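You operate a simulated robot arm through the tools that you are given. There is no shell and no other tool.

You run a simulated two-armed robot. Do the job below in one go: nothing can be reset, and whatever is moved stays where it is left.

Task
Take the blue can with a white band from the right end of the bench with taps and put it on the top of the trial bench. Push the right bench drawer shut. Fetch the pink can with a valve cup from the top of the side bench and stand it on the top of the trial bench. Fetch the medium blue can with a crimped valve and stand it on the lower shelf of the side bench. Put the pink can with a spray button on the top of the side bench away on the top of the side table. Put the grey gauge in the small grey bin. Put the small white can on the top of the steel shelf on the near machine away on the top of the stock bench. Any order will do. Set down upright: blue can with a white band, pink can with a valve cup, medium blue can with a crimped valve, pink can with a spray button, grey gauge, small white can.

Only the result counts: the job must be done as asked and must still hold three seconds after the hand-in. Knocking over, shifting, dropping, spilling or breaking anything else fails it.

Robot
Two 7-joint arms with two-finger parallel grippers on one trunk, on a base that drives. Base frame: it is fixed to the floor where the robot stands at the start and does not move with it; the origin is under the middle of the robot, x ahead of it, y to its left, z up. Lengths are in m, angles in rad, forces in N, time in s.
The left shoulder is at the start at [0.059, 0.174, 1.234], the right one opposite. With the tool pointing down near the work surface each hand reaches from about 0.26 to 0.7 m from the robot's upright axis, wherever it stands, measured 20 degrees to its own side. Places, roughly: blue can with a white band (5x5x15 cm) [1.3, 3.5, 0.9]; grey gauge [-1.25, 0.25, 1.25]; lower shelf of the side bench [1.4, 2.5, 0.2]; medium blue can with a crimped val (5x5x14 cm) [1.4, 2.7, 0.8]; pink can with a spray button (5x5x15 cm) [1.5, 2.1, 0.8]; pink can with a valve cup (5x5x14 cm) [1.2, 2.8, 0.8]; right bench drawer [1, 3.5, 0.8]; small grey bin (20x15x14 cm) [1.5, 2.5, 0.8]; small white can (4x4x11 cm) [-1.9, 0.1, 0.9]; top of the side table [-2.1, 2.8, 0.9]; top of the stock bench [-4.8, 5.2, 0.9]; top of the trial bench [-1.6, 5.6, 0.9]. Payload 3.6 kg a hand.
The tool frame of a hand sits at the grasp point between the pads (the TCP): z along the fingers, y along the line on which they close. The tips reach 0.03 m beyond it. The gripper opens to 0.11 m. The fingers are 0.02 m wide and 0.01 m thick; the gripper's body (0.048 by 0.112 m) begins 0.055 m behind the TCP.
Orientation is that of the tool frame in the base frame, as [roll, pitch, yaw] about the fixed x, y, z axes, in that order (R = Rz(yaw) Ry(pitch) Rx(roll)). With the fingers straight down and closing along the base's y, the tool's x points along the base's -x, its y along +y and its z along -z.

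Tools
- The arms move only by the tool play_rows. It takes "left_rows", "right_rows" or both (then of equal length, played together; a hand with none holds still); each is a list of rows, each an object (a shift or turn left out is 0, a gripper value left out holds the last) with "delta_rot": the turn, a rotation vector about the tool's x, y, z in rad, a list of three; "linear": the shift along the tool's x, y, z in m, a list of three; "fingers": the opening, from 0 (shut) to 1 (fully open). In form: [{"delta_rot": [ax, ay, az], "linear": [x, y, z], "fingers": fingers}, ...]. A call has 1 to 20 rows; each row shifts and turns the commanded pose from where the row before left it, along the tool's axes as they then stand. Rows are played at 5 a second. More than 0.05 m and 0.15 rad between two rows, or a gripper value outside its range, and nothing of the call is played. Where a pose cannot be reached the arm comes as near as it can. A force on the tool above 40 N (or 10 N above the force at the start of the call, whichever is more), or a blocked arm, ends the call early, and 0.2 s more pass. Each finger travels about 0.153 m/s and halts on what it meets, pressing with about 20 N; the grip force reading is that of the motor and also rises with nothing between the fingers. The clock runs only during rows and for 0.2 s after the last one: add rows that do not move to give the fingers time. The reply holds the time, the measured pose of the TCP, the force on the tool along the base axes, the opening and the grip force, in the units named above and with some noise, with the torque about the TCP (base axes, N m) and any sound that the robot's microphone picked up, and new pictures: "views" is both (left out), scene, wrist or none (wrist: the cameras of the hands that moved).
- Cameras (640 x 400 px; columns grow to the right, rows downward): "scene" is now at [0.1464, -0.0035, 1.4064]; the picture's right is [-0.03, -1.00, 0.00], its down [-0.60, 0.02, -0.80] and it looks along [0.80, -0.03, -0.60] (base axes); focal length 259 px, centre (320, 200). "left" rides on the left gripper at [0.072, -0.017, -0.104] in its tool frame; the picture's right is [0.23, 0.97, 0.00], its down [-0.76, 0.18, -0.62] and it looks along [-0.61, 0.14, 0.78] (tool axes); focal length 222 px, centre (320, 200). "right" rides on the right gripper at [0.072, 0.017, -0.103] in its tool frame; the picture's right is [-0.23, 0.97, 0.00], its down [-0.76, -0.18, -0.62] and it looks along [-0.61, -0.14, 0.78] (tool axes); focal length 222 px, centre (320, 200). There is no depth. A picture from a camera that has moved, and an enlarged one, comes with that camera's place and axes in the base frame and with its lens.
- lift_body(by): slides the trunk up (or, below 0, down) by that many m; the arms and the scene camera ride with it, the base frame stays. It gives what a move gives, with no picture.
- base_move(legs): drives the robot by 1 to 6 legs, each [ahead, left, turn to the left] in m, m and rad, along the robot's own axes; the way and the turn of a leg run together, so that a leg with both is an arc; at most 1.5 m and 3.142 rad a leg. The arms and the cameras ride along, it lands a little off, and it stops where it bumps. It gives what a move gives, and a new picture of the scene camera.
- turn_head(pan, tilt): turns the head with the scene camera to pan (to the left, within 1.501 rad either way) and tilt (down, from -0.506 to 1.204), counted from straight ahead of the robot. It gives what a move gives, and a new picture of the scene camera.
- inspect(camera, box): a new picture of the part [left, top, right, bottom] of that camera's present view, enlarged. The clock stands still meanwhile.
- sign_off(): hands the job in; it is judged then, once.

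Places have to be worked out from the pictures, the camera data and where the tool is seen. Open the grippers and draw the arms clear of the work before you hand the job in, unless the task says otherwise.

The tools are called after "Emit:" as name(argument=value, ...) on one line, values as JSON. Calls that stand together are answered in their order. play_rows: Moves the arms, as the interface text tells. Its arguments: {"type":"object","properties":{"left_rows":{"type":"array"},"right_rows":{"type":"array"},"views":{"type":"string","enum":["both","scene","wrist","none"]}},"required":[]} The other tools are called the same way: lift_body (by) slides the trunk up or down; base_move (legs) drives the base; turn_head (pan, tilt) turns the head that bears the scene camera; inspect (camera, box) takes an enlarged picture of a part of a camera's view; sign_off () hands the job in.

At the start:

```text
time: 0.0
left_tool_pos: [0.3705, 0.183, 1.1868]
left_tool_rot: [3.141, 0.0, -3.141]
left_ft_force: [0.3, -0.2, 0.0]
left_ft_torque: [0.0, -0.01, 0.04]
left_finger_gap: 0.1099
left_grip_force: 0.0
right_tool_pos: [0.3828, -0.1505, 1.1271]
right_tool_rot: [-3.141, -0.002, 3.141]
right_ft_force: [0.9, 0.4, -0.2]
right_ft_torque: [0.02, -0.02, 0.01]
right_finger_gap: 0.1098
right_grip_force: 0.1
trunk travel left (down, up): [-0.35, 0.413]
robot x, y, heading: [-0.0042, -0.0021, 0.002]
head pan, tilt: [-0.033, 0.639]
```

scene: 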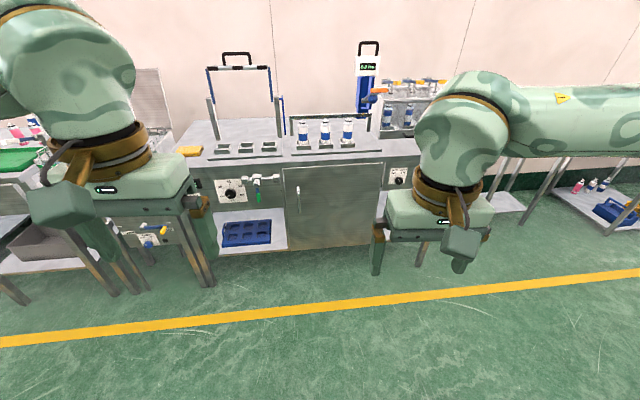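
right: 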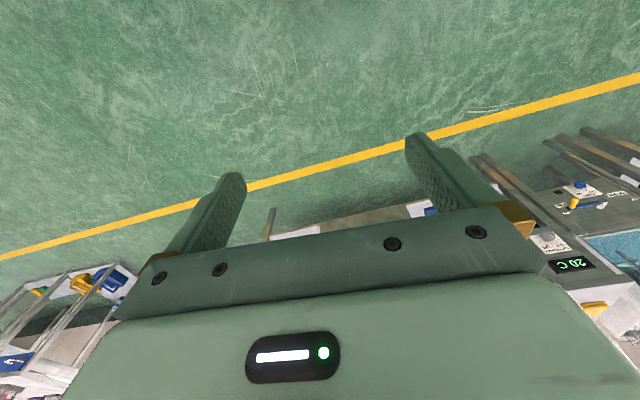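
left: 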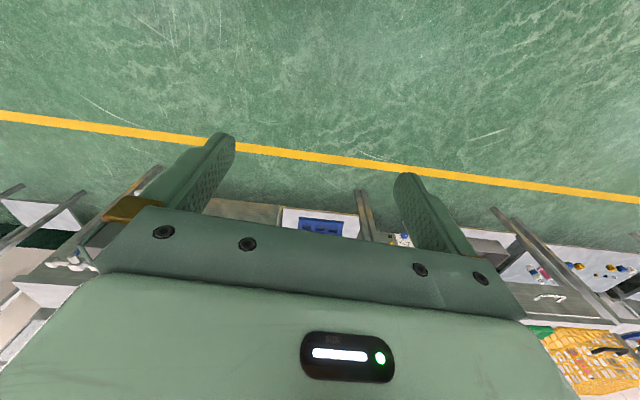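

The scene shows a bench ahead, with others to left and right. I'll look around with the head first to map the room.

Emit:
turn_head(pan=0.8, tilt=0.3)

Emit:
turn_head(pan=1.5, tilt=0.3)

Emit:
turn_head(pan=-1.0, tilt=0.3)

```text
time: 1.2
left_tool_pos: [0.3692, 0.1826, 1.1855]
left_tool_rot: [-3.141, 0.0, -3.14]
left_ft_force: [-0.3, -0.4, 0.2]
left_ft_torque: [-0.01, -0.02, 0.01]
left_finger_gap: 0.1103
left_grip_force: 0.0
right_tool_pos: [0.3827, -0.1504, 1.1268]
right_tool_rot: [-3.141, -0.002, -3.14]
right_ft_force: [0.4, 0.2, -0.5]
right_ft_torque: [-0.01, 0.02, -0.02]
right_finger_gap: 0.1101
right_grip_force: 0.1
trunk travel left (down, up): [-0.35, 0.413]
robot x, y, heading: [-0.0035, 0.0012, -0.001]
head pan, tilt: [0.799, 0.3]
camera scene: at [0.1244, 0.0663, 1.4372], right [0.72, -0.7, 0.0], down [-0.21, -0.21, -0.96], along [0.67, 0.68, -0.3], focal length 259 px, centre (320, 200)
```

scene: 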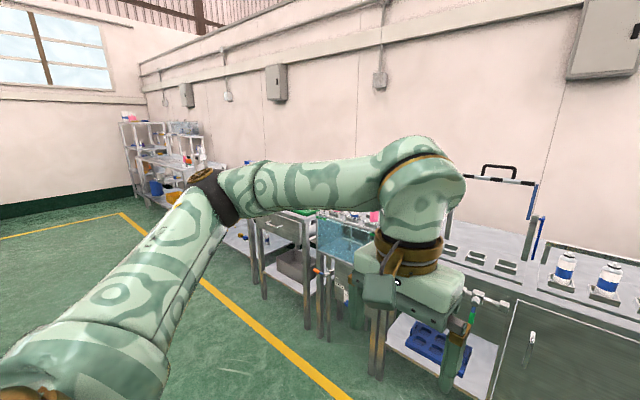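

```text
time: 2.2
left_tool_pos: [0.3693, 0.1826, 1.1872]
left_tool_rot: [3.141, 0.0, -3.141]
left_ft_force: [-0.7, -1.0, -0.3]
left_ft_torque: [0.02, 0.01, 0.0]
left_finger_gap: 0.1099
left_grip_force: 0.1
right_tool_pos: [0.3818, -0.1506, 1.1259]
right_tool_rot: [-3.14, -0.003, -3.141]
right_ft_force: [0.7, -0.5, 0.0]
right_ft_torque: [-0.01, 0.04, 0.0]
right_finger_gap: 0.1101
right_grip_force: 0.2
trunk travel left (down, up): [-0.35, 0.413]
robot x, y, heading: [-0.0009, -0.0036, 0.001]
head pan, tilt: [1.499, 0.3]
camera scene: at [0.066, 0.0926, 1.4373], right [1.0, -0.07, 0.0], down [-0.02, -0.29, -0.96], along [0.07, 0.95, -0.3], focal length 259 px, centre (320, 200)
```

scene: 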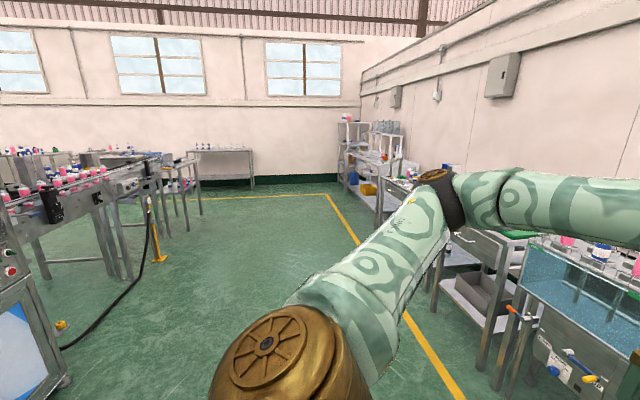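

```text
time: 4.5
left_tool_pos: [0.3683, 0.182, 1.1863]
left_tool_rot: [3.141, 0.0, -3.138]
left_ft_force: [-0.6, -0.2, -0.6]
left_ft_torque: [0.02, 0.01, -0.01]
left_finger_gap: 0.1101
left_grip_force: 0.1
right_tool_pos: [0.3838, -0.1498, 1.1262]
right_tool_rot: [-3.141, -0.002, 3.139]
right_ft_force: [0.8, 0.1, 0.3]
right_ft_torque: [-0.03, -0.02, -0.02]
right_finger_gap: 0.1101
right_grip_force: 0.0
trunk travel left (down, up): [-0.35, 0.413]
robot x, y, heading: [-0.0012, -0.0012, -0.005]
head pan, tilt: [-1.0, 0.3]
camera scene: at [0.1098, -0.0791, 1.4373], right [-0.84, -0.54, 0.0], down [-0.16, 0.25, -0.96], along [0.52, -0.8, -0.3], focal length 259 px, centre (320, 200)
```

scene: 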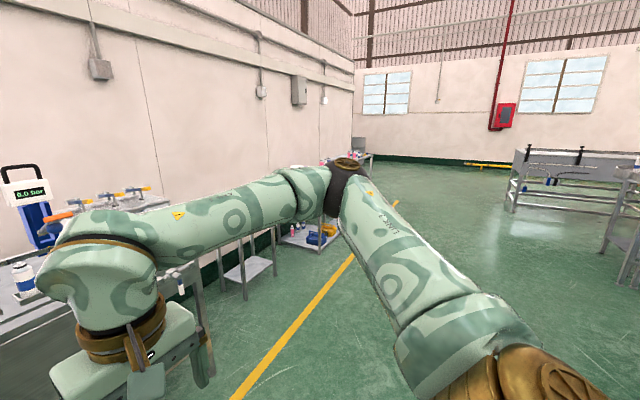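

The left side is clear out to the side bench. I drive left along the aisle to stand opposite the side bench and look at it.

Emit:
base_move(legs=[[0, 1.3, 0], [0, 1.1, 0]])

Emit:
turn_head(pan=0.0, tilt=0.4)

```text
time: 16.3
left_tool_pos: [0.3896, 2.5794, 1.1868]
left_tool_rot: [-3.141, 0.0, 3.129]
left_ft_force: [-0.7, 0.4, -0.4]
left_ft_torque: [0.04, 0.01, 0.01]
left_finger_gap: 0.1101
left_grip_force: 0.1
right_tool_pos: [0.3997, 2.2478, 1.1259]
right_tool_rot: [3.141, -0.002, 3.127]
right_ft_force: [-1.1, -0.1, 0.4]
right_ft_torque: [-0.03, -0.01, 0.0]
right_finger_gap: 0.1098
right_grip_force: 0.0
trunk travel left (down, up): [-0.35, 0.413]
robot x, y, heading: [0.0228, 2.4046, -0.015]
head pan, tilt: [-1.0, 0.3]
camera scene: at [0.1267, 2.3217, 1.4373], right [-0.85, -0.53, 0.0], down [-0.16, 0.25, -0.96], along [0.5, -0.81, -0.3], focal length 259 px, centre (320, 200)
```

scene: 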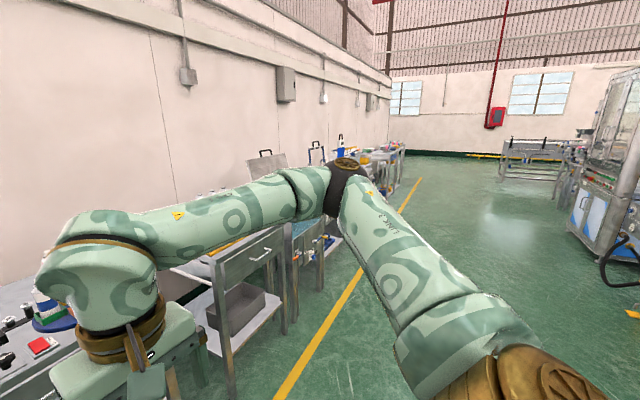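

```text
time: 17.5
left_tool_pos: [0.3898, 2.5793, 1.1858]
left_tool_rot: [3.14, 0.001, 3.128]
left_ft_force: [0.4, -0.3, 0.6]
left_ft_torque: [0.04, 0.01, -0.03]
left_finger_gap: 0.11
left_grip_force: 0.1
right_tool_pos: [0.3999, 2.2468, 1.1257]
right_tool_rot: [3.141, -0.001, 3.128]
right_ft_force: [0.5, -0.1, -0.5]
right_ft_torque: [0.0, -0.03, 0.0]
right_finger_gap: 0.1097
right_grip_force: 0.1
trunk travel left (down, up): [-0.35, 0.413]
robot x, y, heading: [0.021, 2.3982, -0.015]
head pan, tilt: [0.0, 0.4]
camera scene: at [0.1701, 2.3991, 1.428], right [-0.02, -1.0, 0.0], down [-0.39, 0.01, -0.92], along [0.92, -0.01, -0.39], focal length 259 px, centre (320, 200)
```

scene: 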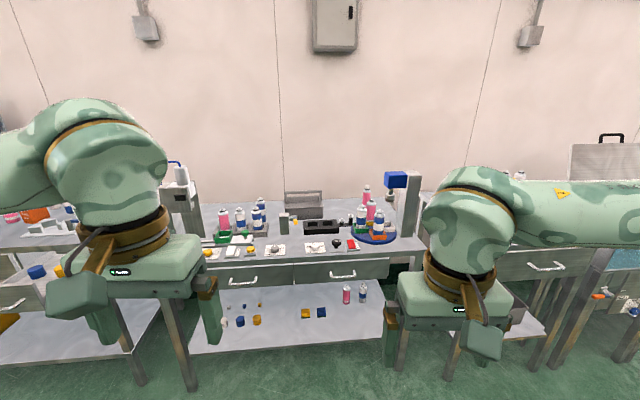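

The side bench is in view. I zoom in on its top to identify the cans and the bin.

Emit:
inspect(camera="scene", box=[190, 170, 310, 270])

Emit:
inspect(camera="scene", box=[300, 170, 420, 270])

Emit:
inspect(camera="scene", box=[190, 250, 400, 360])

```text
4.00 times, centred on (250, 220) of scene
camera zoom: at [0.1701, 2.3991, 1.428], right [-0.02, -1.0, 0.0], down [-0.39, 0.01, -0.92], along [0.92, -0.01, -0.39], focal length 1035 px, centre (600, 120)
```

zoom: 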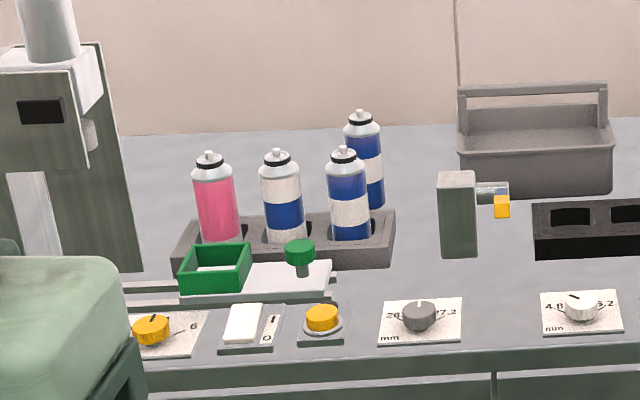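

```text
4.00 times, centred on (360, 220) of scene
camera zoom: at [0.1701, 2.3991, 1.428], right [-0.02, -1.0, 0.0], down [-0.39, 0.01, -0.92], along [0.92, -0.01, -0.39], focal length 1035 px, centre (160, 120)
```

zoom: 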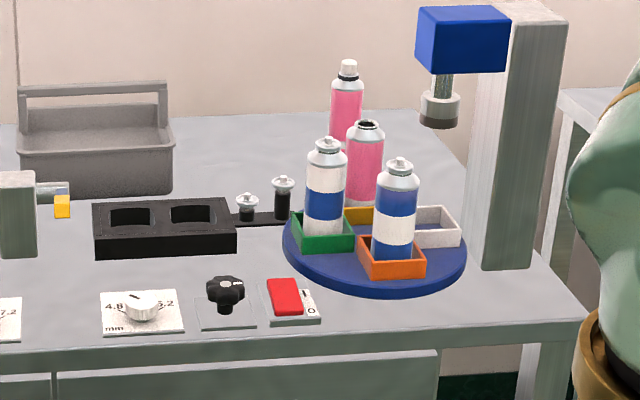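

```text
3.05 times, centred on (295, 305) of scene
camera zoom: at [0.1701, 2.3991, 1.428], right [-0.02, -1.0, 0.0], down [-0.39, 0.01, -0.92], along [0.92, -0.01, -0.39], focal length 788 px, centre (396, -120)
```

zoom: 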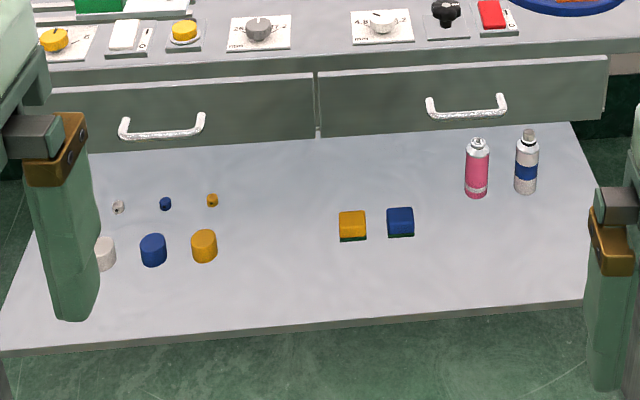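

The rack at left holds a pink can and three blue ones, and the two pinks at right are the spray and open-cup types. I drive nearer for a sharper look at the tops before choosing.

Emit:
base_move(legs=[[0.45, 0.1, 0.015]])

Emit:
inspect(camera="scene", box=[160, 170, 320, 270])

Emit:
inspect(camera="scene", box=[320, 170, 480, 270])

```text
time: 20.3
left_tool_pos: [0.8385, 2.6784, 1.1868]
left_tool_rot: [-3.142, -0.002, 3.135]
left_ft_force: [0.1, 0.2, 0.6]
left_ft_torque: [0.01, 0.04, 0.02]
left_finger_gap: 0.1102
left_grip_force: 0.1
right_tool_pos: [0.8499, 2.3462, 1.1263]
right_tool_rot: [-3.141, -0.002, 3.134]
right_ft_force: [0.8, 0.5, 0.1]
right_ft_torque: [0.02, -0.01, 0.05]
right_finger_gap: 0.11
right_grip_force: 0.1
trunk travel left (down, up): [-0.35, 0.413]
robot x, y, heading: [0.4682, 2.4974, -0.011]
head pan, tilt: [0.0, 0.4]
camera scene: at [0.6202, 2.4972, 1.4279], right [-0.01, -1.0, 0.0], down [-0.39, 0.0, -0.92], along [0.92, -0.01, -0.39], focal length 259 px, centre (320, 200)
```

scene: 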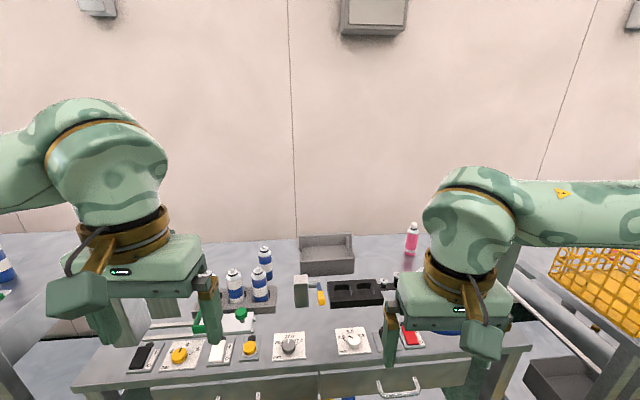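

```text
4.00 times, centred on (240, 220) of scene
camera zoom: at [0.6202, 2.4972, 1.4279], right [-0.01, -1.0, 0.0], down [-0.39, 0.0, -0.92], along [0.92, -0.01, -0.39], focal length 1035 px, centre (640, 120)
```

zoom: 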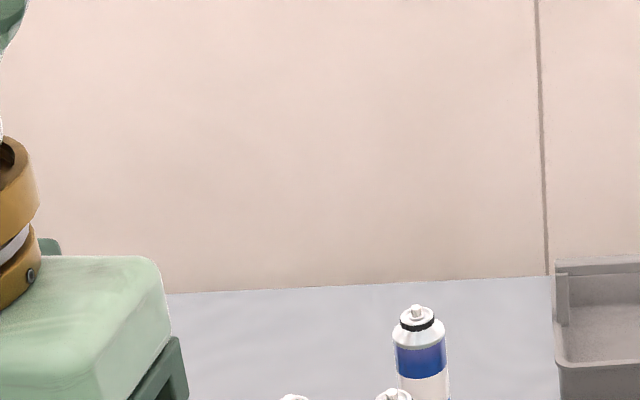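

```text
4.00 times, centred on (400, 220) of scene
camera zoom: at [0.6202, 2.4972, 1.4279], right [-0.01, -1.0, 0.0], down [-0.39, 0.0, -0.92], along [0.92, -0.01, -0.39], focal length 1035 px, centre (0, 120)
```

zoom: 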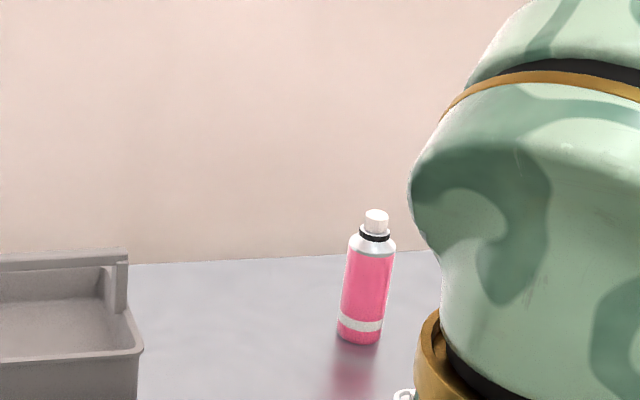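

The spray-button pink stands at the back right; the rack is partly visible. I zoom into the rack itself.

Emit:
inspect(camera="scene", box=[205, 235, 305, 320])

Emit:
turn_head(pan=0.0, tilt=0.75)

```text
4.71 times, centred on (255, 278) of scene
camera zoom: at [0.6202, 2.4972, 1.4279], right [-0.01, -1.0, 0.0], down [-0.39, 0.0, -0.92], along [0.92, -0.01, -0.39], focal length 1217 px, centre (626, -165)
```

zoom: 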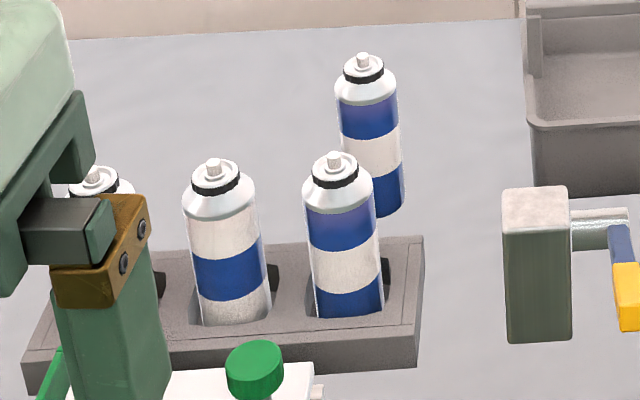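

```text
time: 21.1
left_tool_pos: [0.8382, 2.6782, 1.1861]
left_tool_rot: [-3.14, -0.001, 3.136]
left_ft_force: [0.4, -1.0, -0.1]
left_ft_torque: [-0.01, 0.01, -0.01]
left_finger_gap: 0.1101
left_grip_force: 0.1
right_tool_pos: [0.8489, 2.3457, 1.1269]
right_tool_rot: [-3.141, -0.002, 3.133]
right_ft_force: [-0.1, -0.8, -0.2]
right_ft_torque: [-0.02, 0.02, 0.0]
right_finger_gap: 0.1099
right_grip_force: 0.2
trunk travel left (down, up): [-0.35, 0.413]
robot x, y, heading: [0.4676, 2.5015, -0.011]
head pan, tilt: [0.0, 0.75]
camera scene: at [0.6096, 2.4971, 1.397], right [-0.01, -1.0, 0.0], down [-0.68, 0.01, -0.73], along [0.73, -0.01, -0.68], focal length 259 px, centre (320, 200)
```

scene: 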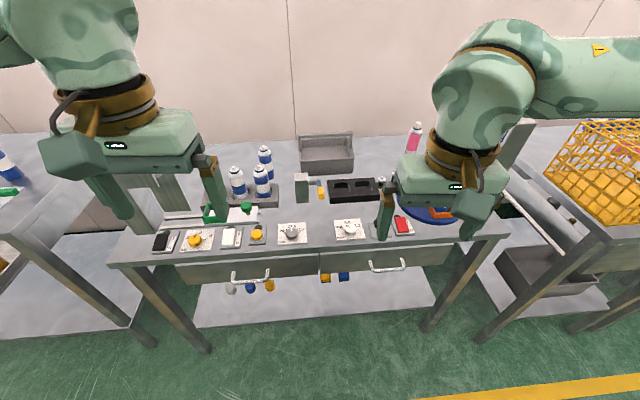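

By triangulation: the back blue can stands at about (1.39, 2.68), rack blue at (1.27, 2.68), rack pink at about (1.27, 2.84), spray pink at (1.55, 2.11), all tops near z 0.93. I look through the left wrist camera at the rack for the top details.

Emit:
inspect(camera="left", box=[0, 0, 640, 400])

Emit:
inspect(camera="scene", box=[200, 130, 300, 230])

```text
1.00 times, centred on (320, 200) of left (not enlarged: the box is as wide or as high as the picture)
camera zoom: at [0.7665, 2.6618, 1.2905], right [-0.22, 0.98, 0.0], down [0.76, 0.17, 0.62], along [0.61, 0.14, -0.78], focal length 222 px, centre (320, 200)
```

zoom: 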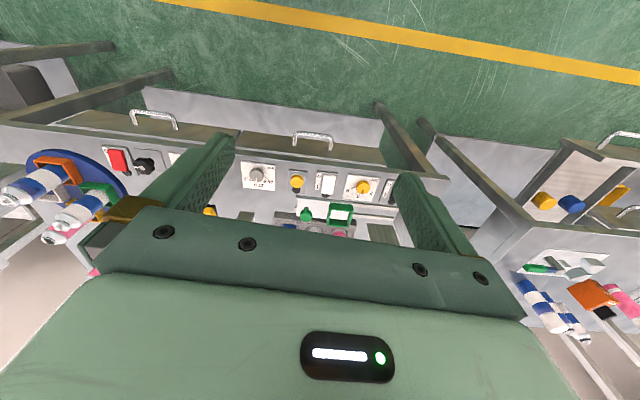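

```text
4.00 times, centred on (250, 180) of scene
camera zoom: at [0.6096, 2.4971, 1.397], right [-0.01, -1.0, 0.0], down [-0.68, 0.01, -0.73], along [0.73, -0.01, -0.68], focal length 1035 px, centre (600, 280)
```

zoom: 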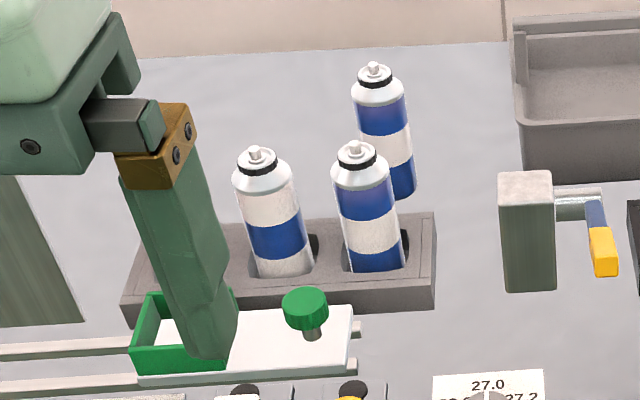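

The left gripper hides the pink can, so I raise the left arm out of view and look again.

Emit:
play_rows(left_rows=[{"linear": [0, 0.03, -0.04]}, {"linear": [0, 0.03, -0.04]}, {"linear": [0, 0.03, -0.04]}, {"linear": [0, 0.03, -0.04]}, {"linear": [0, 0.03, -0.04]}, {"linear": [0, 0.03, -0.04]}, {"linear": [0, 0.03, -0.04]}], views="scene")

Emit:
inspect(camera="scene", box=[160, 120, 320, 220])

```text
time: 22.7
left_tool_pos: [0.8389, 2.7591, 1.2953]
left_tool_rot: [-3.139, 0.001, 3.136]
left_ft_force: [0.3, 0.0, 1.2]
left_ft_torque: [-0.02, 0.01, 0.04]
left_finger_gap: 0.1098
left_grip_force: 0.0
left hand out of reach, approached as far as the arm can: row 3, 4, 5, 6, 7
right_tool_pos: [0.8488, 2.3461, 1.1262]
right_tool_rot: [3.14, -0.001, 3.134]
right_ft_force: [0.0, 0.3, -0.2]
right_ft_torque: [0.03, 0.01, -0.01]
right_finger_gap: 0.1099
right_grip_force: 0.0
trunk travel left (down, up): [-0.35, 0.413]
robot x, y, heading: [0.4629, 2.4985, -0.01]
head pan, tilt: [0.0, 0.75]
camera scene: at [0.6099, 2.4973, 1.3969], right [-0.01, -1.0, 0.0], down [-0.68, 0.01, -0.73], along [0.73, -0.01, -0.68], focal length 259 px, centre (320, 200)
```

scene: 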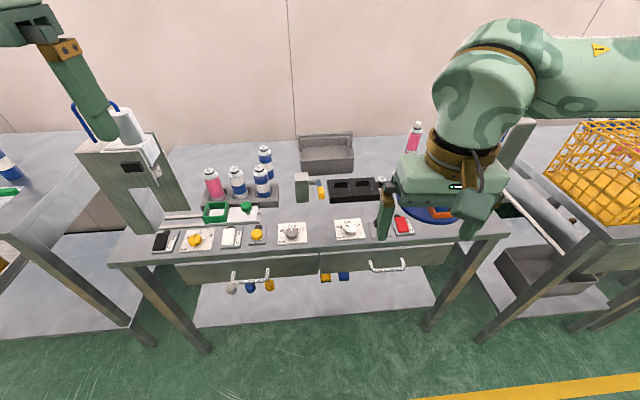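

```text
4.00 times, centred on (240, 170) of scene
camera zoom: at [0.6099, 2.4973, 1.3969], right [-0.01, -1.0, 0.0], down [-0.68, 0.01, -0.73], along [0.73, -0.01, -0.68], focal length 1035 px, centre (640, 320)
```

zoom: 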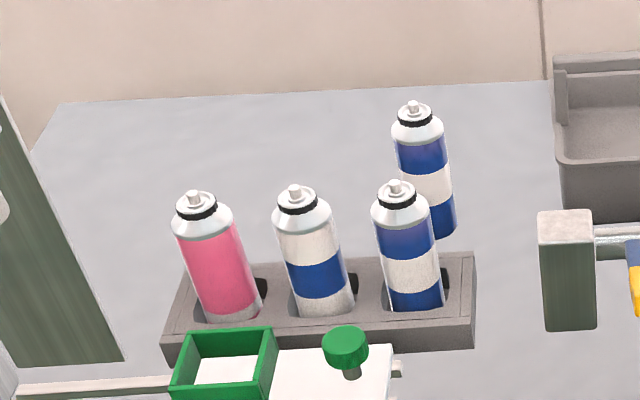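

The rack pink is at about (1.255, 2.83), and the separate back blue at (1.39, 2.685) matches the listed "medium blue" place. I roll up closer to the bench, whose front edge is near x 1.07.

Emit:
base_move(legs=[[0.2, 0.05, 0.01]])

```text
time: 24.4
left_tool_pos: [1.0372, 2.8134, 1.2954]
left_tool_rot: [-3.14, 0.001, -3.139]
left_ft_force: [0.8, 0.0, 0.1]
left_ft_torque: [-0.02, 0.03, 0.01]
left_finger_gap: 0.1099
left_grip_force: 0.1
right_tool_pos: [1.0497, 2.3986, 1.1261]
right_tool_rot: [-3.142, -0.001, 3.14]
right_ft_force: [0.8, -0.3, -0.3]
right_ft_torque: [-0.01, 0.04, -0.03]
right_finger_gap: 0.1103
right_grip_force: 0.0
trunk travel left (down, up): [-0.35, 0.413]
robot x, y, heading: [0.6659, 2.5481, -0.003]
head pan, tilt: [0.0, 0.75]
camera scene: at [0.8096, 2.5487, 1.3968], right [0.0, -1.0, 0.0], down [-0.68, 0.0, -0.73], along [0.73, 0.0, -0.68], focal length 259 px, centre (320, 200)
```

scene: 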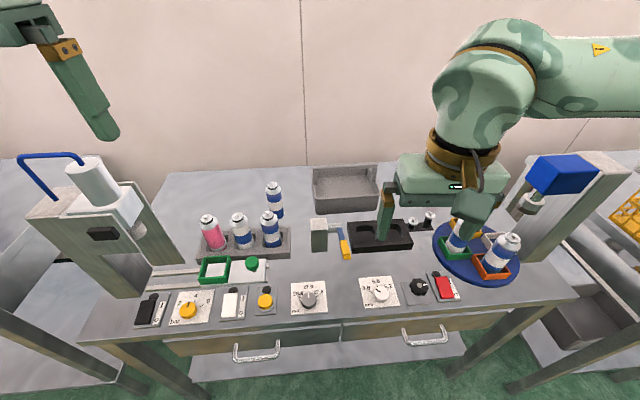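

I tilt the head all the way down to see how much room the base has before the bench.

Emit:
turn_head(pan=0.0, tilt=1.2)

```text
time: 25.2
left_tool_pos: [1.0368, 2.8143, 1.2953]
left_tool_rot: [-3.139, -0.001, -3.14]
left_ft_force: [0.0, 0.0, 0.2]
left_ft_torque: [0.0, 0.04, -0.01]
left_finger_gap: 0.1101
left_grip_force: 0.0
right_tool_pos: [1.0489, 2.3969, 1.1268]
right_tool_rot: [-3.141, -0.002, 3.139]
right_ft_force: [0.3, -0.1, -0.1]
right_ft_torque: [-0.01, -0.01, 0.0]
right_finger_gap: 0.1101
right_grip_force: 0.0
trunk travel left (down, up): [-0.35, 0.413]
robot x, y, heading: [0.6676, 2.548, -0.002]
head pan, tilt: [0.0, 1.201]
camera scene: at [0.7816, 2.5484, 1.3652], right [0.0, -1.0, 0.0], down [-0.93, 0.0, -0.36], along [0.36, 0.0, -0.93], focal length 259 px, centre (320, 200)
```

scene: 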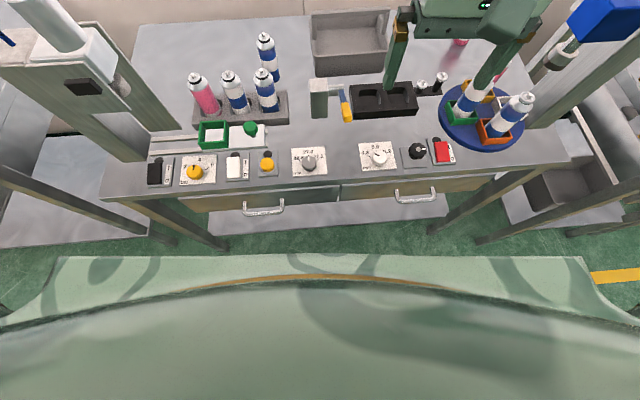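

The base itself is hidden by the chest, so I creep forward 0.1 m in a small step.

Emit:
base_move(legs=[[0.08, 0.0, 0.0]])

Emit:
inspect(camera="scene", box=[160, 0, 320, 100])

Emit:
inspect(camera="scene", box=[160, 70, 320, 170])

```text
time: 26.3
left_tool_pos: [1.119, 2.8131, 1.2959]
left_tool_rot: [-3.141, 0.0, -3.14]
left_ft_force: [1.2, 0.3, -0.3]
left_ft_torque: [-0.01, 0.03, 0.03]
left_finger_gap: 0.11
left_grip_force: 0.0
right_tool_pos: [1.1302, 2.3981, 1.1256]
right_tool_rot: [3.141, 0.0, 3.141]
right_ft_force: [0.3, 0.3, -0.1]
right_ft_torque: [0.02, 0.03, 0.01]
right_finger_gap: 0.11
right_grip_force: 0.0
trunk travel left (down, up): [-0.35, 0.413]
robot x, y, heading: [0.7421, 2.5495, -0.004]
head pan, tilt: [0.0, 1.201]
camera scene: at [0.863, 2.5483, 1.365], right [0.0, -1.0, 0.0], down [-0.93, 0.0, -0.36], along [0.36, 0.0, -0.93], focal length 259 px, centre (320, 200)
```

scene: 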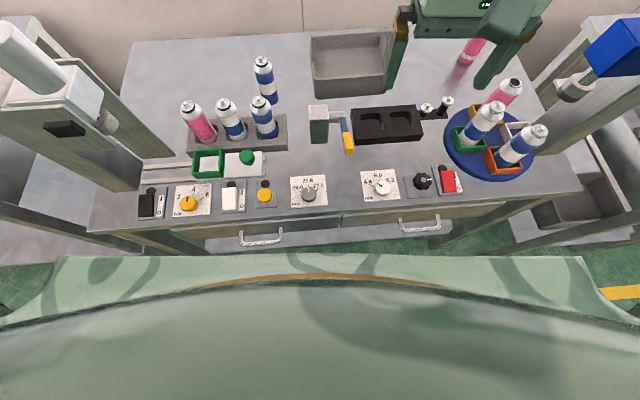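

```text
4.00 times, centred on (240, 50) of scene
camera zoom: at [0.863, 2.5483, 1.365], right [0.0, -1.0, 0.0], down [-0.93, 0.0, -0.36], along [0.36, 0.0, -0.93], focal length 1035 px, centre (640, 800)
```

zoom: 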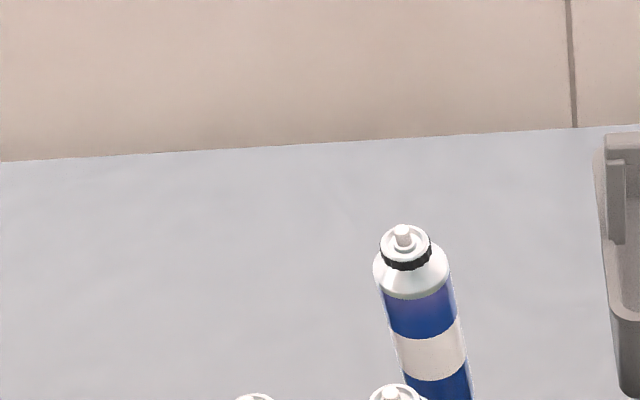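

```text
4.00 times, centred on (240, 120) of scene
camera zoom: at [0.863, 2.5483, 1.365], right [0.0, -1.0, 0.0], down [-0.93, 0.0, -0.36], along [0.36, 0.0, -0.93], focal length 1035 px, centre (640, 520)
```

zoom: 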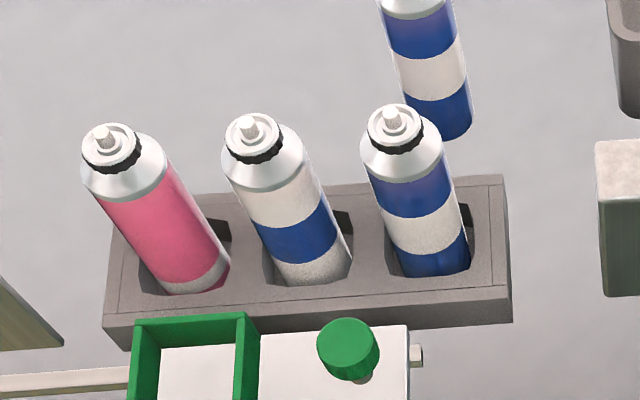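

The medium blue can is confirmed at (1.388, 2.684) with its stem top near z 0.925. I tilt the left tool forward about 40° (needed later for the lower shelf) and line it up in y.

Emit:
play_rows(left_rows=[{"delta_rot": [0, -0.14, 0], "linear": [0, -0.025, 0]}, {"delta_rot": [0, -0.14, 0], "linear": [0, -0.025, 0]}, {"delta_rot": [0, -0.14, 0], "linear": [0, -0.025, 0]}, {"delta_rot": [0, -0.14, 0], "linear": [0, -0.025, 0]}, {"delta_rot": [0, -0.14, 0], "linear": [0, -0.025, 0]}], views="scene")

```text
time: 27.5
left_tool_pos: [1.118, 2.6868, 1.2992]
left_tool_rot: [-3.139, 0.702, -3.138]
left_ft_force: [-0.6, 0.2, -0.6]
left_ft_torque: [0.01, -0.01, 0.01]
left_finger_gap: 0.1097
left_grip_force: 0.1
right_tool_pos: [1.1296, 2.3973, 1.1268]
right_tool_rot: [3.139, 0.001, 3.141]
right_ft_force: [0.1, -1.1, 1.2]
right_ft_torque: [0.02, -0.01, -0.05]
right_finger_gap: 0.1101
right_grip_force: 0.1
trunk travel left (down, up): [-0.35, 0.413]
robot x, y, heading: [0.7499, 2.5491, -0.003]
head pan, tilt: [0.0, 1.201]
camera scene: at [0.861, 2.5472, 1.3652], right [0.0, -1.0, 0.0], down [-0.93, 0.0, -0.36], along [0.36, 0.0, -0.93], focal length 259 px, centre (320, 200)
```

scene: 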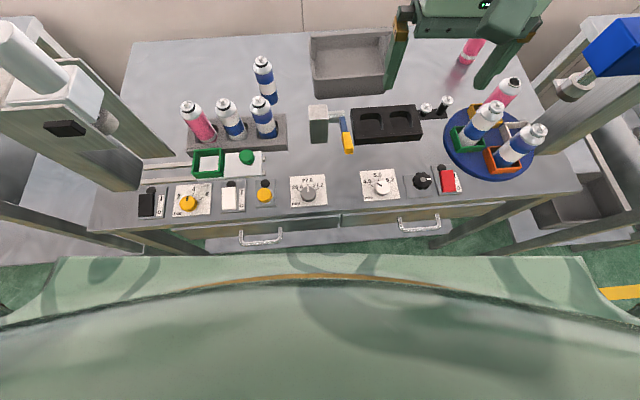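

The tool follows measured pose plus deltas, now tilted 0.70. I move it forward and down to just above the back blue can.

Emit:
play_rows(left_rows=[{"linear": [-0.0042, 0, 0.047]}, {"linear": [-0.0042, 0, 0.047]}, {"linear": [-0.0042, 0, 0.047]}, {"linear": [-0.0042, 0, 0.047]}, {"linear": [-0.0042, 0, 0.047]}, {"linear": [-0.0042, 0, 0.047]}, {"linear": [-0.0042, 0, 0.047]}, {"linear": [-0.0042, 0, 0.047]}], views="both")

```text
time: 29.3
left_tool_pos: [1.3867, 2.6893, 1.0276]
left_tool_rot: [-3.141, 0.7, -3.14]
left_ft_force: [0.3, -0.2, -0.6]
left_ft_torque: [-0.06, 0.02, -0.01]
left_finger_gap: 0.11
left_grip_force: 0.1
right_tool_pos: [1.1301, 2.3989, 1.1274]
right_tool_rot: [-3.141, 0.0, 3.141]
right_ft_force: [-0.4, -0.3, -0.3]
right_ft_torque: [0.01, 0.03, 0.01]
right_finger_gap: 0.11
right_grip_force: 0.1
trunk travel left (down, up): [-0.35, 0.413]
robot x, y, heading: [0.7486, 2.5476, -0.001]
head pan, tilt: [0.0, 1.201]
camera scene: at [0.8624, 2.5481, 1.365], right [0.0, -1.0, 0.0], down [-0.93, 0.0, -0.36], along [0.36, 0.0, -0.93], focal length 259 px, centre (320, 200)
camera left: at [1.2647, 2.6727, 1.0611], right [-0.17, 0.97, -0.15], down [0.18, 0.18, 0.97], along [0.97, 0.14, -0.21], focal length 222 px, centre (320, 200)
```

scene: 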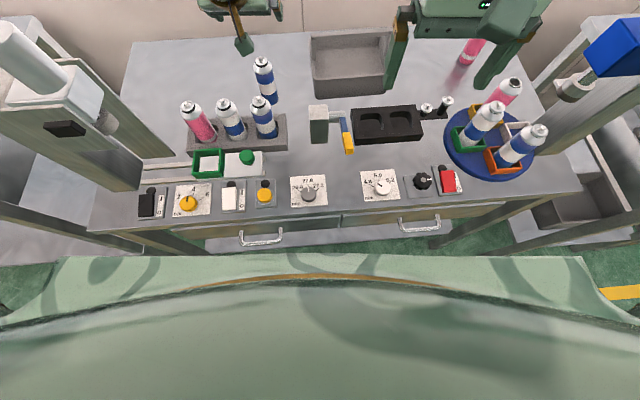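
left: 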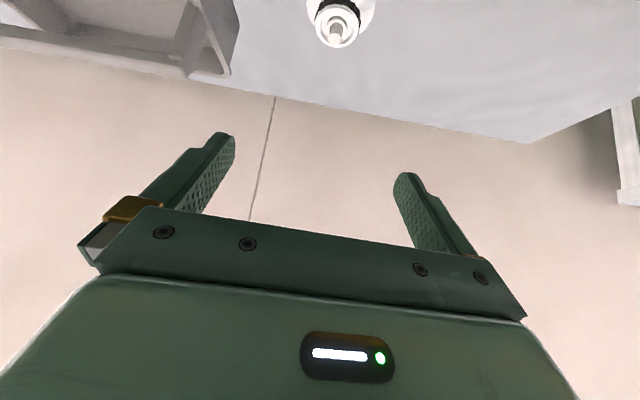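

The wrist view puts the can at about (1.384, 2.684), so I'm 5 mm off in y. I descend straight down to z 0.88 and check before closing.

Emit:
play_rows(left_rows=[{"linear": [0.0238, -0.0015, 0.0283]}, {"linear": [0.0238, -0.0015, 0.0283]}, {"linear": [0.0238, -0.001, 0.0283]}, {"linear": [0.0238, -0.001, 0.0283]}], views="both")

```text
time: 30.3
left_tool_pos: [1.3895, 2.6799, 0.9144]
left_tool_rot: [-3.123, 0.728, -3.121]
left_ft_force: [-1.5, 1.8, 29.4]
left_ft_torque: [-0.37, 3.66, -0.23]
left_finger_gap: 0.11
left_grip_force: 0.1
right_tool_pos: [1.1248, 2.3968, 1.1287]
right_tool_rot: [3.139, 0.004, 3.14]
right_ft_force: [0.0, -0.6, 0.7]
right_ft_torque: [0.01, 0.0, -0.02]
right_finger_gap: 0.1101
right_grip_force: 0.0
trunk travel left (down, up): [-0.35, 0.413]
robot x, y, heading: [0.745, 2.5489, -0.002]
head pan, tilt: [0.0, 1.201]
stopped in row 4 (left hand): the force on the tool passed its limit at 90 N (the readings are from after the stop); the commanded pose is now the measured one
camera scene: at [0.8566, 2.5466, 1.366], right [0.0, -1.0, 0.0], down [-0.93, 0.0, -0.37], along [0.37, 0.0, -0.93], focal length 259 px, centre (320, 200)
camera left: at [1.2667, 2.6616, 0.9448], right [-0.18, 0.97, -0.17], down [0.15, 0.19, 0.97], along [0.97, 0.15, -0.18], focal length 222 px, centre (320, 200)
```

scene: 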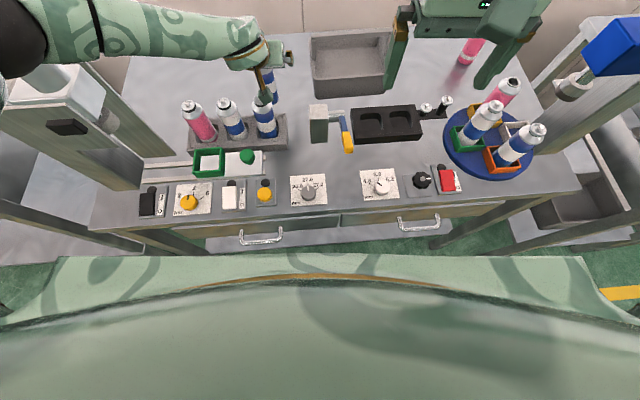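
left: 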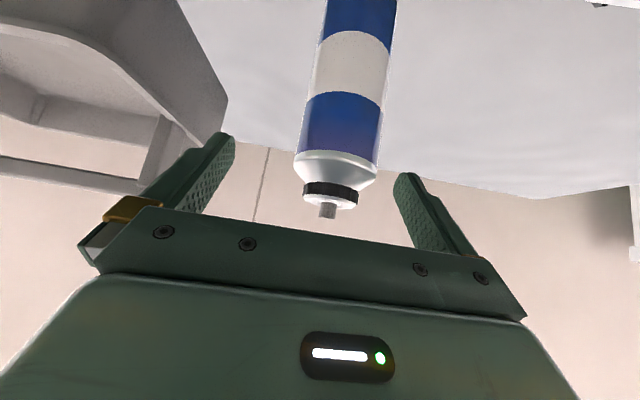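

The hand stopped: the wrist camera mount (on the tool's near side) has come down on top of the rack can in front. I raise the hand straight up at once.

Emit:
play_rows(left_rows=[{"linear": [-0.02, 0.0, -0.0225]}, {"linear": [-0.026, 0.001, -0.0305]}, {"linear": [-0.026, 0.001, -0.0305]}, {"linear": [-0.026, 0.001, -0.0305]}], views="both")

Emit:
inspect(camera="scene", box=[160, 40, 320, 170])

```text
time: 31.3
left_tool_pos: [1.3886, 2.6846, 1.0567]
left_tool_rot: [-3.123, 0.719, -3.125]
left_ft_force: [0.2, 0.2, 0.8]
left_ft_torque: [-0.04, -0.03, -0.03]
left_finger_gap: 0.1099
left_grip_force: 0.1
right_tool_pos: [1.129, 2.3983, 1.1256]
right_tool_rot: [-3.141, 0.0, 3.141]
right_ft_force: [-0.1, 0.5, 0.7]
right_ft_torque: [0.02, 0.01, 0.02]
right_finger_gap: 0.11
right_grip_force: 0.0
trunk travel left (down, up): [-0.35, 0.413]
robot x, y, heading: [0.7476, 2.5479, -0.003]
head pan, tilt: [0.0, 1.201]
camera scene: at [0.8605, 2.5481, 1.3653], right [0.0, -1.0, 0.0], down [-0.93, 0.0, -0.36], along [0.36, 0.0, -0.93], focal length 259 px, centre (320, 200)
camera left: at [1.2669, 2.6685, 1.0888], right [-0.18, 0.97, -0.16], down [0.16, 0.19, 0.97], along [0.97, 0.14, -0.19], focal length 222 px, centre (320, 200)
```

scene: 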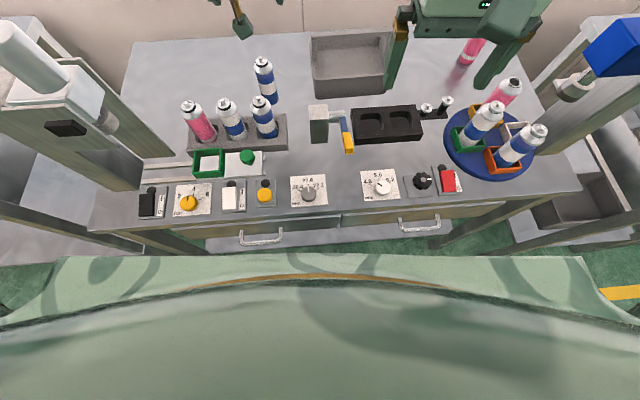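
left: 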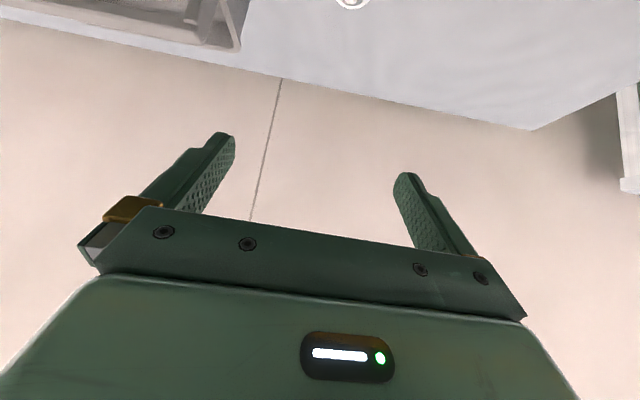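

```text
3.08 times, centred on (240, 105) of scene
camera zoom: at [0.8605, 2.5481, 1.3653], right [0.0, -1.0, 0.0], down [-0.93, 0.0, -0.36], along [0.36, 0.0, -0.93], focal length 796 px, centre (566, 492)
```

zoom: 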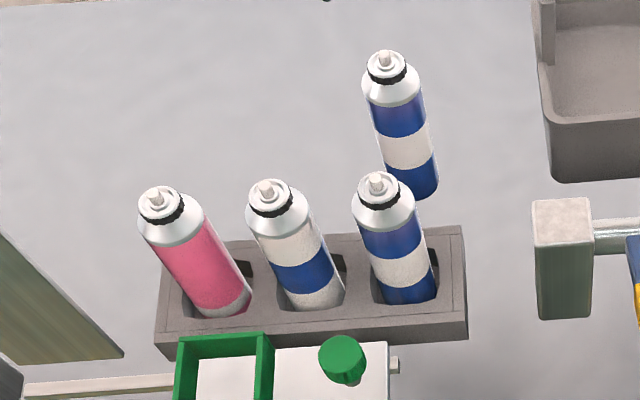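

The rack cans look undisturbed. The camera mount needs clear space, so I swing the left tool about the vertical through −90° here in the air, so that it reaches in from the left over free table instead.

Emit:
play_rows(left_rows=[{"delta_rot": [0.0941, 0, 0.1075]}, {"delta_rot": [0.0941, 0, 0.1075]}, {"delta_rot": [0.0941, 0, 0.1075]}, {"delta_rot": [0.0941, 0, 0.1075]}, {"delta_rot": [0.0941, 0, 0.1075]}, {"delta_rot": [0.0941, 0, 0.1075]}, {"delta_rot": [0.0941, 0, 0.1075]}, {"delta_rot": [0.0941, 0, 0.1075]}, {"delta_rot": [0.0941, 0, 0.1075]}, {"delta_rot": [0.0941, 0, 0.1075]}, {"delta_rot": [0.0941, 0, 0.1075]}], views="both")

```text
time: 33.7
left_tool_pos: [1.3885, 2.6864, 1.0578]
left_tool_rot: [-3.127, 0.726, 2.536]
left_ft_force: [0.9, 0.2, -0.5]
left_ft_torque: [0.0, 0.01, 0.0]
left_finger_gap: 0.1099
left_grip_force: 0.1
left hand out of reach, approached as far as the arm can: row 5, 6, 7, 8, 9, 10, 11
right_tool_pos: [1.1295, 2.3986, 1.1259]
right_tool_rot: [3.141, -0.002, 3.141]
right_ft_force: [0.3, 1.4, -0.2]
right_ft_torque: [0.05, 0.0, -0.01]
right_finger_gap: 0.1101
right_grip_force: 0.0
trunk travel left (down, up): [-0.35, 0.413]
robot x, y, heading: [0.7473, 2.5473, -0.0]
head pan, tilt: [0.0, 1.201]
camera scene: at [0.8616, 2.5484, 1.3652], right [0.0, -1.0, 0.0], down [-0.93, 0.0, -0.36], along [0.36, 0.0, -0.93], focal length 259 px, centre (320, 200)
camera left: at [1.2792, 2.743, 1.0882], right [0.42, 0.89, -0.16], down [0.24, 0.06, 0.97], along [0.88, -0.45, -0.18], focal length 222 px, centre (320, 200)
```

scene: 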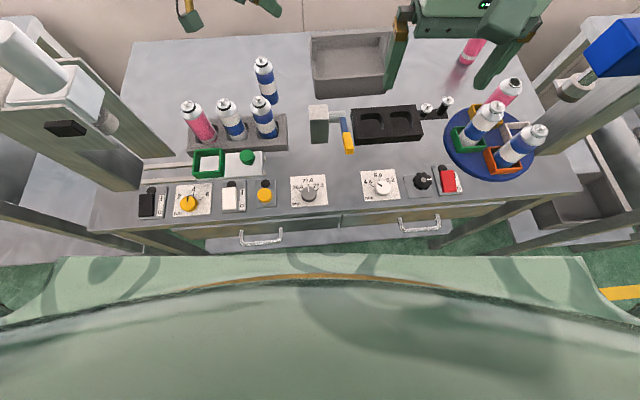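
left: 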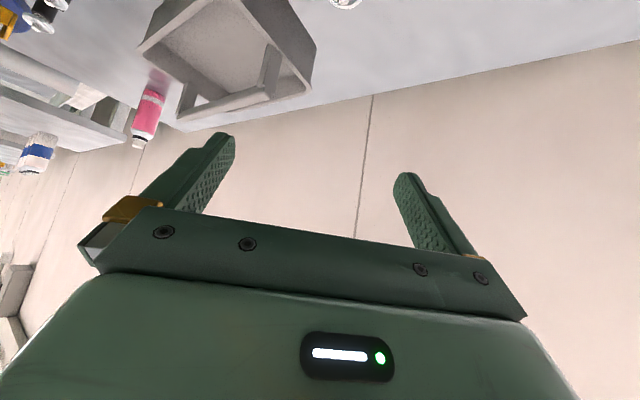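

The swing was limited by reach at about −35°. I turn it back and instead try rolling the hand about its own axis, so the camera mount ends up on the far, upper side.

Emit:
play_rows(left_rows=[{"delta_rot": [-0.0817, 0, -0.0933]}, {"delta_rot": [-0.0817, 0, -0.0933]}, {"delta_rot": [-0.0817, 0, -0.0933]}, {"delta_rot": [-0.0817, 0, -0.0933]}, {"delta_rot": [-0.0817, 0, -0.0933]}, {"delta_rot": [0, 0, -0.14]}, {"delta_rot": [0, 0, -0.14]}, {"delta_rot": [0, 0, -0.14]}, {"delta_rot": [0, 0, -0.14]}, {"delta_rot": [0, 0, -0.14]}, {"delta_rot": [0, 0, -0.14]}, {"delta_rot": [0, 0, -0.14]}, {"delta_rot": [0, 0, -0.14]}, {"delta_rot": [0, 0, -0.14]}, {"delta_rot": [0, 0, -0.14]}], views="scene")

```text
time: 36.9
left_tool_pos: [1.3884, 2.685, 1.0576]
left_tool_rot: [-2.429, 0.1, -1.691]
left_ft_force: [0.6, 0.6, 0.2]
left_ft_torque: [0.0, 0.03, 0.02]
left_finger_gap: 0.1097
left_grip_force: 0.0
right_tool_pos: [1.1294, 2.4, 1.127]
right_tool_rot: [3.141, -0.002, 3.142]
right_ft_force: [0.0, 0.6, 0.6]
right_ft_torque: [0.0, 0.0, 0.01]
right_finger_gap: 0.1099
right_grip_force: 0.1
trunk travel left (down, up): [-0.35, 0.413]
robot x, y, heading: [0.7488, 2.5469, -0.005]
head pan, tilt: [0.0, 1.201]
camera scene: at [0.8616, 2.5484, 1.3652], right [0.0, -1.0, 0.0], down [-0.93, 0.0, -0.36], along [0.36, 0.0, -0.93], focal length 259 px, centre (320, 200)
```

scene: 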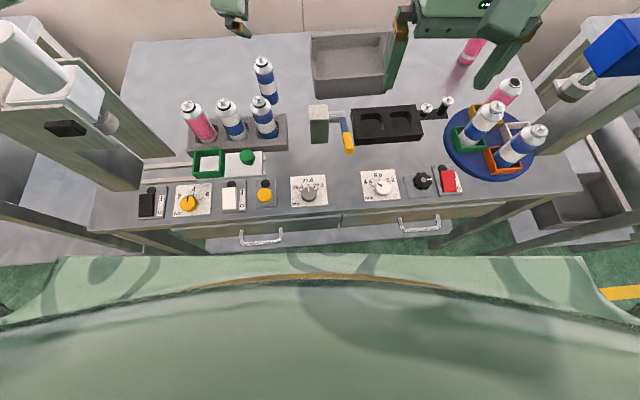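

No limit so far after −1.4 rad of roll, so I continue toward a full half-turn.

Emit:
play_rows(left_rows=[{"delta_rot": [0, 0, -0.145]}, {"delta_rot": [0, 0, -0.145]}, {"delta_rot": [0, 0, -0.145]}, {"delta_rot": [0, 0, -0.145]}, {"delta_rot": [0, 0, -0.145]}, {"delta_rot": [0, 0, -0.145]}, {"delta_rot": [0, 0, -0.145]}, {"delta_rot": [0, 0, -0.145]}, {"delta_rot": [0, 0, -0.145]}, {"delta_rot": [0, 0, -0.145]}, {"delta_rot": [0, 0, -0.145]}, {"delta_rot": [0, 0, -0.145]}], views="both")

```text
time: 39.5
left_tool_pos: [1.3883, 2.6862, 1.073]
left_tool_rot: [3.123, -0.739, 0.024]
left_ft_force: [0.5, -0.3, 0.5]
left_ft_torque: [0.0, -0.03, 0.0]
left_finger_gap: 0.1102
left_grip_force: 0.0
right_tool_pos: [1.1253, 2.3977, 1.1304]
right_tool_rot: [3.14, 0.006, 3.139]
right_ft_force: [0.3, 0.3, 0.0]
right_ft_torque: [0.01, 0.0, 0.0]
right_finger_gap: 0.1101
right_grip_force: 0.1
trunk travel left (down, up): [-0.35, 0.413]
robot x, y, heading: [0.7502, 2.5481, -0.001]
head pan, tilt: [0.0, 1.201]
camera scene: at [0.8559, 2.5474, 1.3674], right [0.0, -1.0, 0.0], down [-0.93, 0.0, -0.37], along [0.37, 0.0, -0.93], focal length 259 px, centre (320, 200)
camera left: at [1.3722, 2.7052, 1.1979], right [0.18, -0.97, 0.17], down [-0.98, -0.19, -0.05], along [0.08, -0.16, -0.98], focal length 222 px, centre (320, 200)
```

scene: 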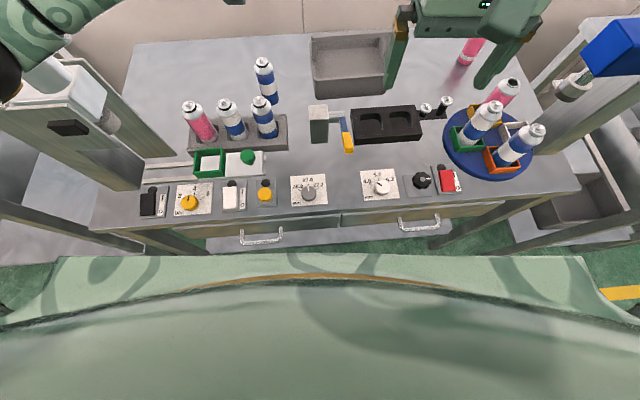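
left: 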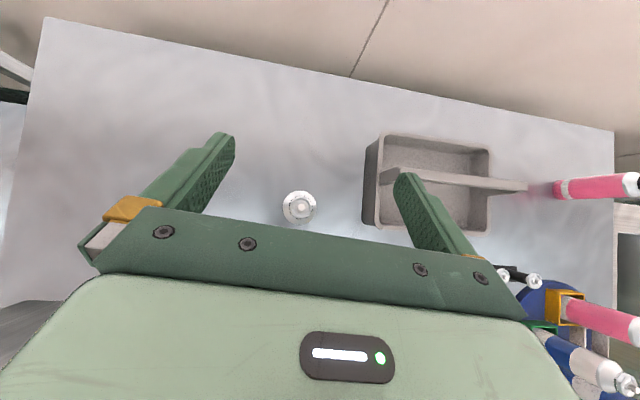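

The roll worked, but the scene camera and right hand readings shifted a few millimetres, which hints that the left forearm or elbow is pressing on something. I roll back part-way at once and check.

Emit:
play_rows(left_rows=[{"delta_rot": [0, 0, 0.145]}, {"delta_rot": [0, 0, 0.145]}, {"delta_rot": [0, 0, 0.145]}, {"delta_rot": [0, 0, 0.145]}, {"delta_rot": [0, 0, 0.145]}], views="scene")

Emit:
turn_head(pan=0.7, tilt=0.6)

```text
time: 40.7
left_tool_pos: [1.3915, 2.6873, 1.058]
left_tool_rot: [-2.623, -0.525, -0.857]
left_ft_force: [-0.3, 1.2, -0.6]
left_ft_torque: [-0.09, 0.04, -0.08]
left_finger_gap: 0.1098
left_grip_force: 0.1
right_tool_pos: [1.1337, 2.3999, 1.1259]
right_tool_rot: [3.141, -0.004, 3.139]
right_ft_force: [0.5, 0.4, -0.4]
right_ft_torque: [-0.02, 0.05, -0.02]
right_finger_gap: 0.11
right_grip_force: 0.1
trunk travel left (down, up): [-0.35, 0.413]
robot x, y, heading: [0.7478, 2.5493, -0.007]
head pan, tilt: [0.0, 1.201]
camera scene: at [0.8651, 2.5496, 1.3651], right [0.0, -1.0, 0.0], down [-0.93, 0.0, -0.36], along [0.36, 0.0, -0.93], focal length 259 px, centre (320, 200)
```

scene: 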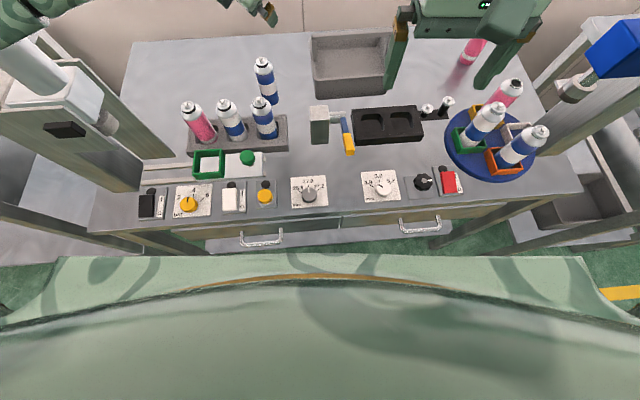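

```text
time: 41.8
left_tool_pos: [1.3889, 2.6859, 1.0591]
left_tool_rot: [-2.625, -0.527, -0.855]
left_ft_force: [0.3, 0.4, -0.2]
left_ft_torque: [0.02, 0.0, 0.01]
left_finger_gap: 0.1099
left_grip_force: 0.1
right_tool_pos: [1.1296, 2.3993, 1.1265]
right_tool_rot: [3.141, 0.001, 3.14]
right_ft_force: [-0.3, 0.3, 0.5]
right_ft_torque: [0.03, 0.0, -0.04]
right_finger_gap: 0.11
right_grip_force: 0.1
trunk travel left (down, up): [-0.35, 0.413]
robot x, y, heading: [0.7477, 2.547, -0.002]
head pan, tilt: [0.7, 0.6]
camera scene: at [0.8729, 2.6054, 1.4098], right [0.64, -0.77, 0.0], down [-0.43, -0.36, -0.82], along [0.63, 0.53, -0.57], focal length 259 px, centre (320, 200)
```

scene: 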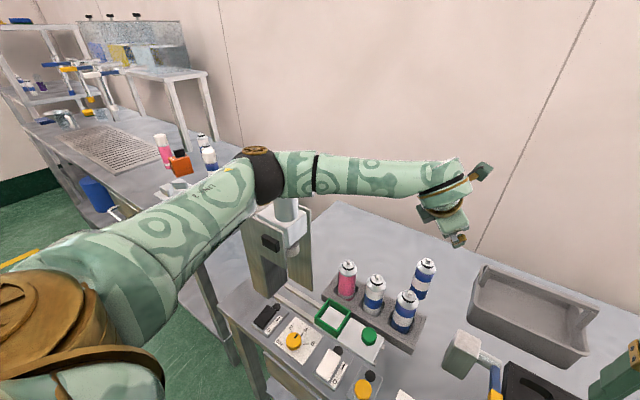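

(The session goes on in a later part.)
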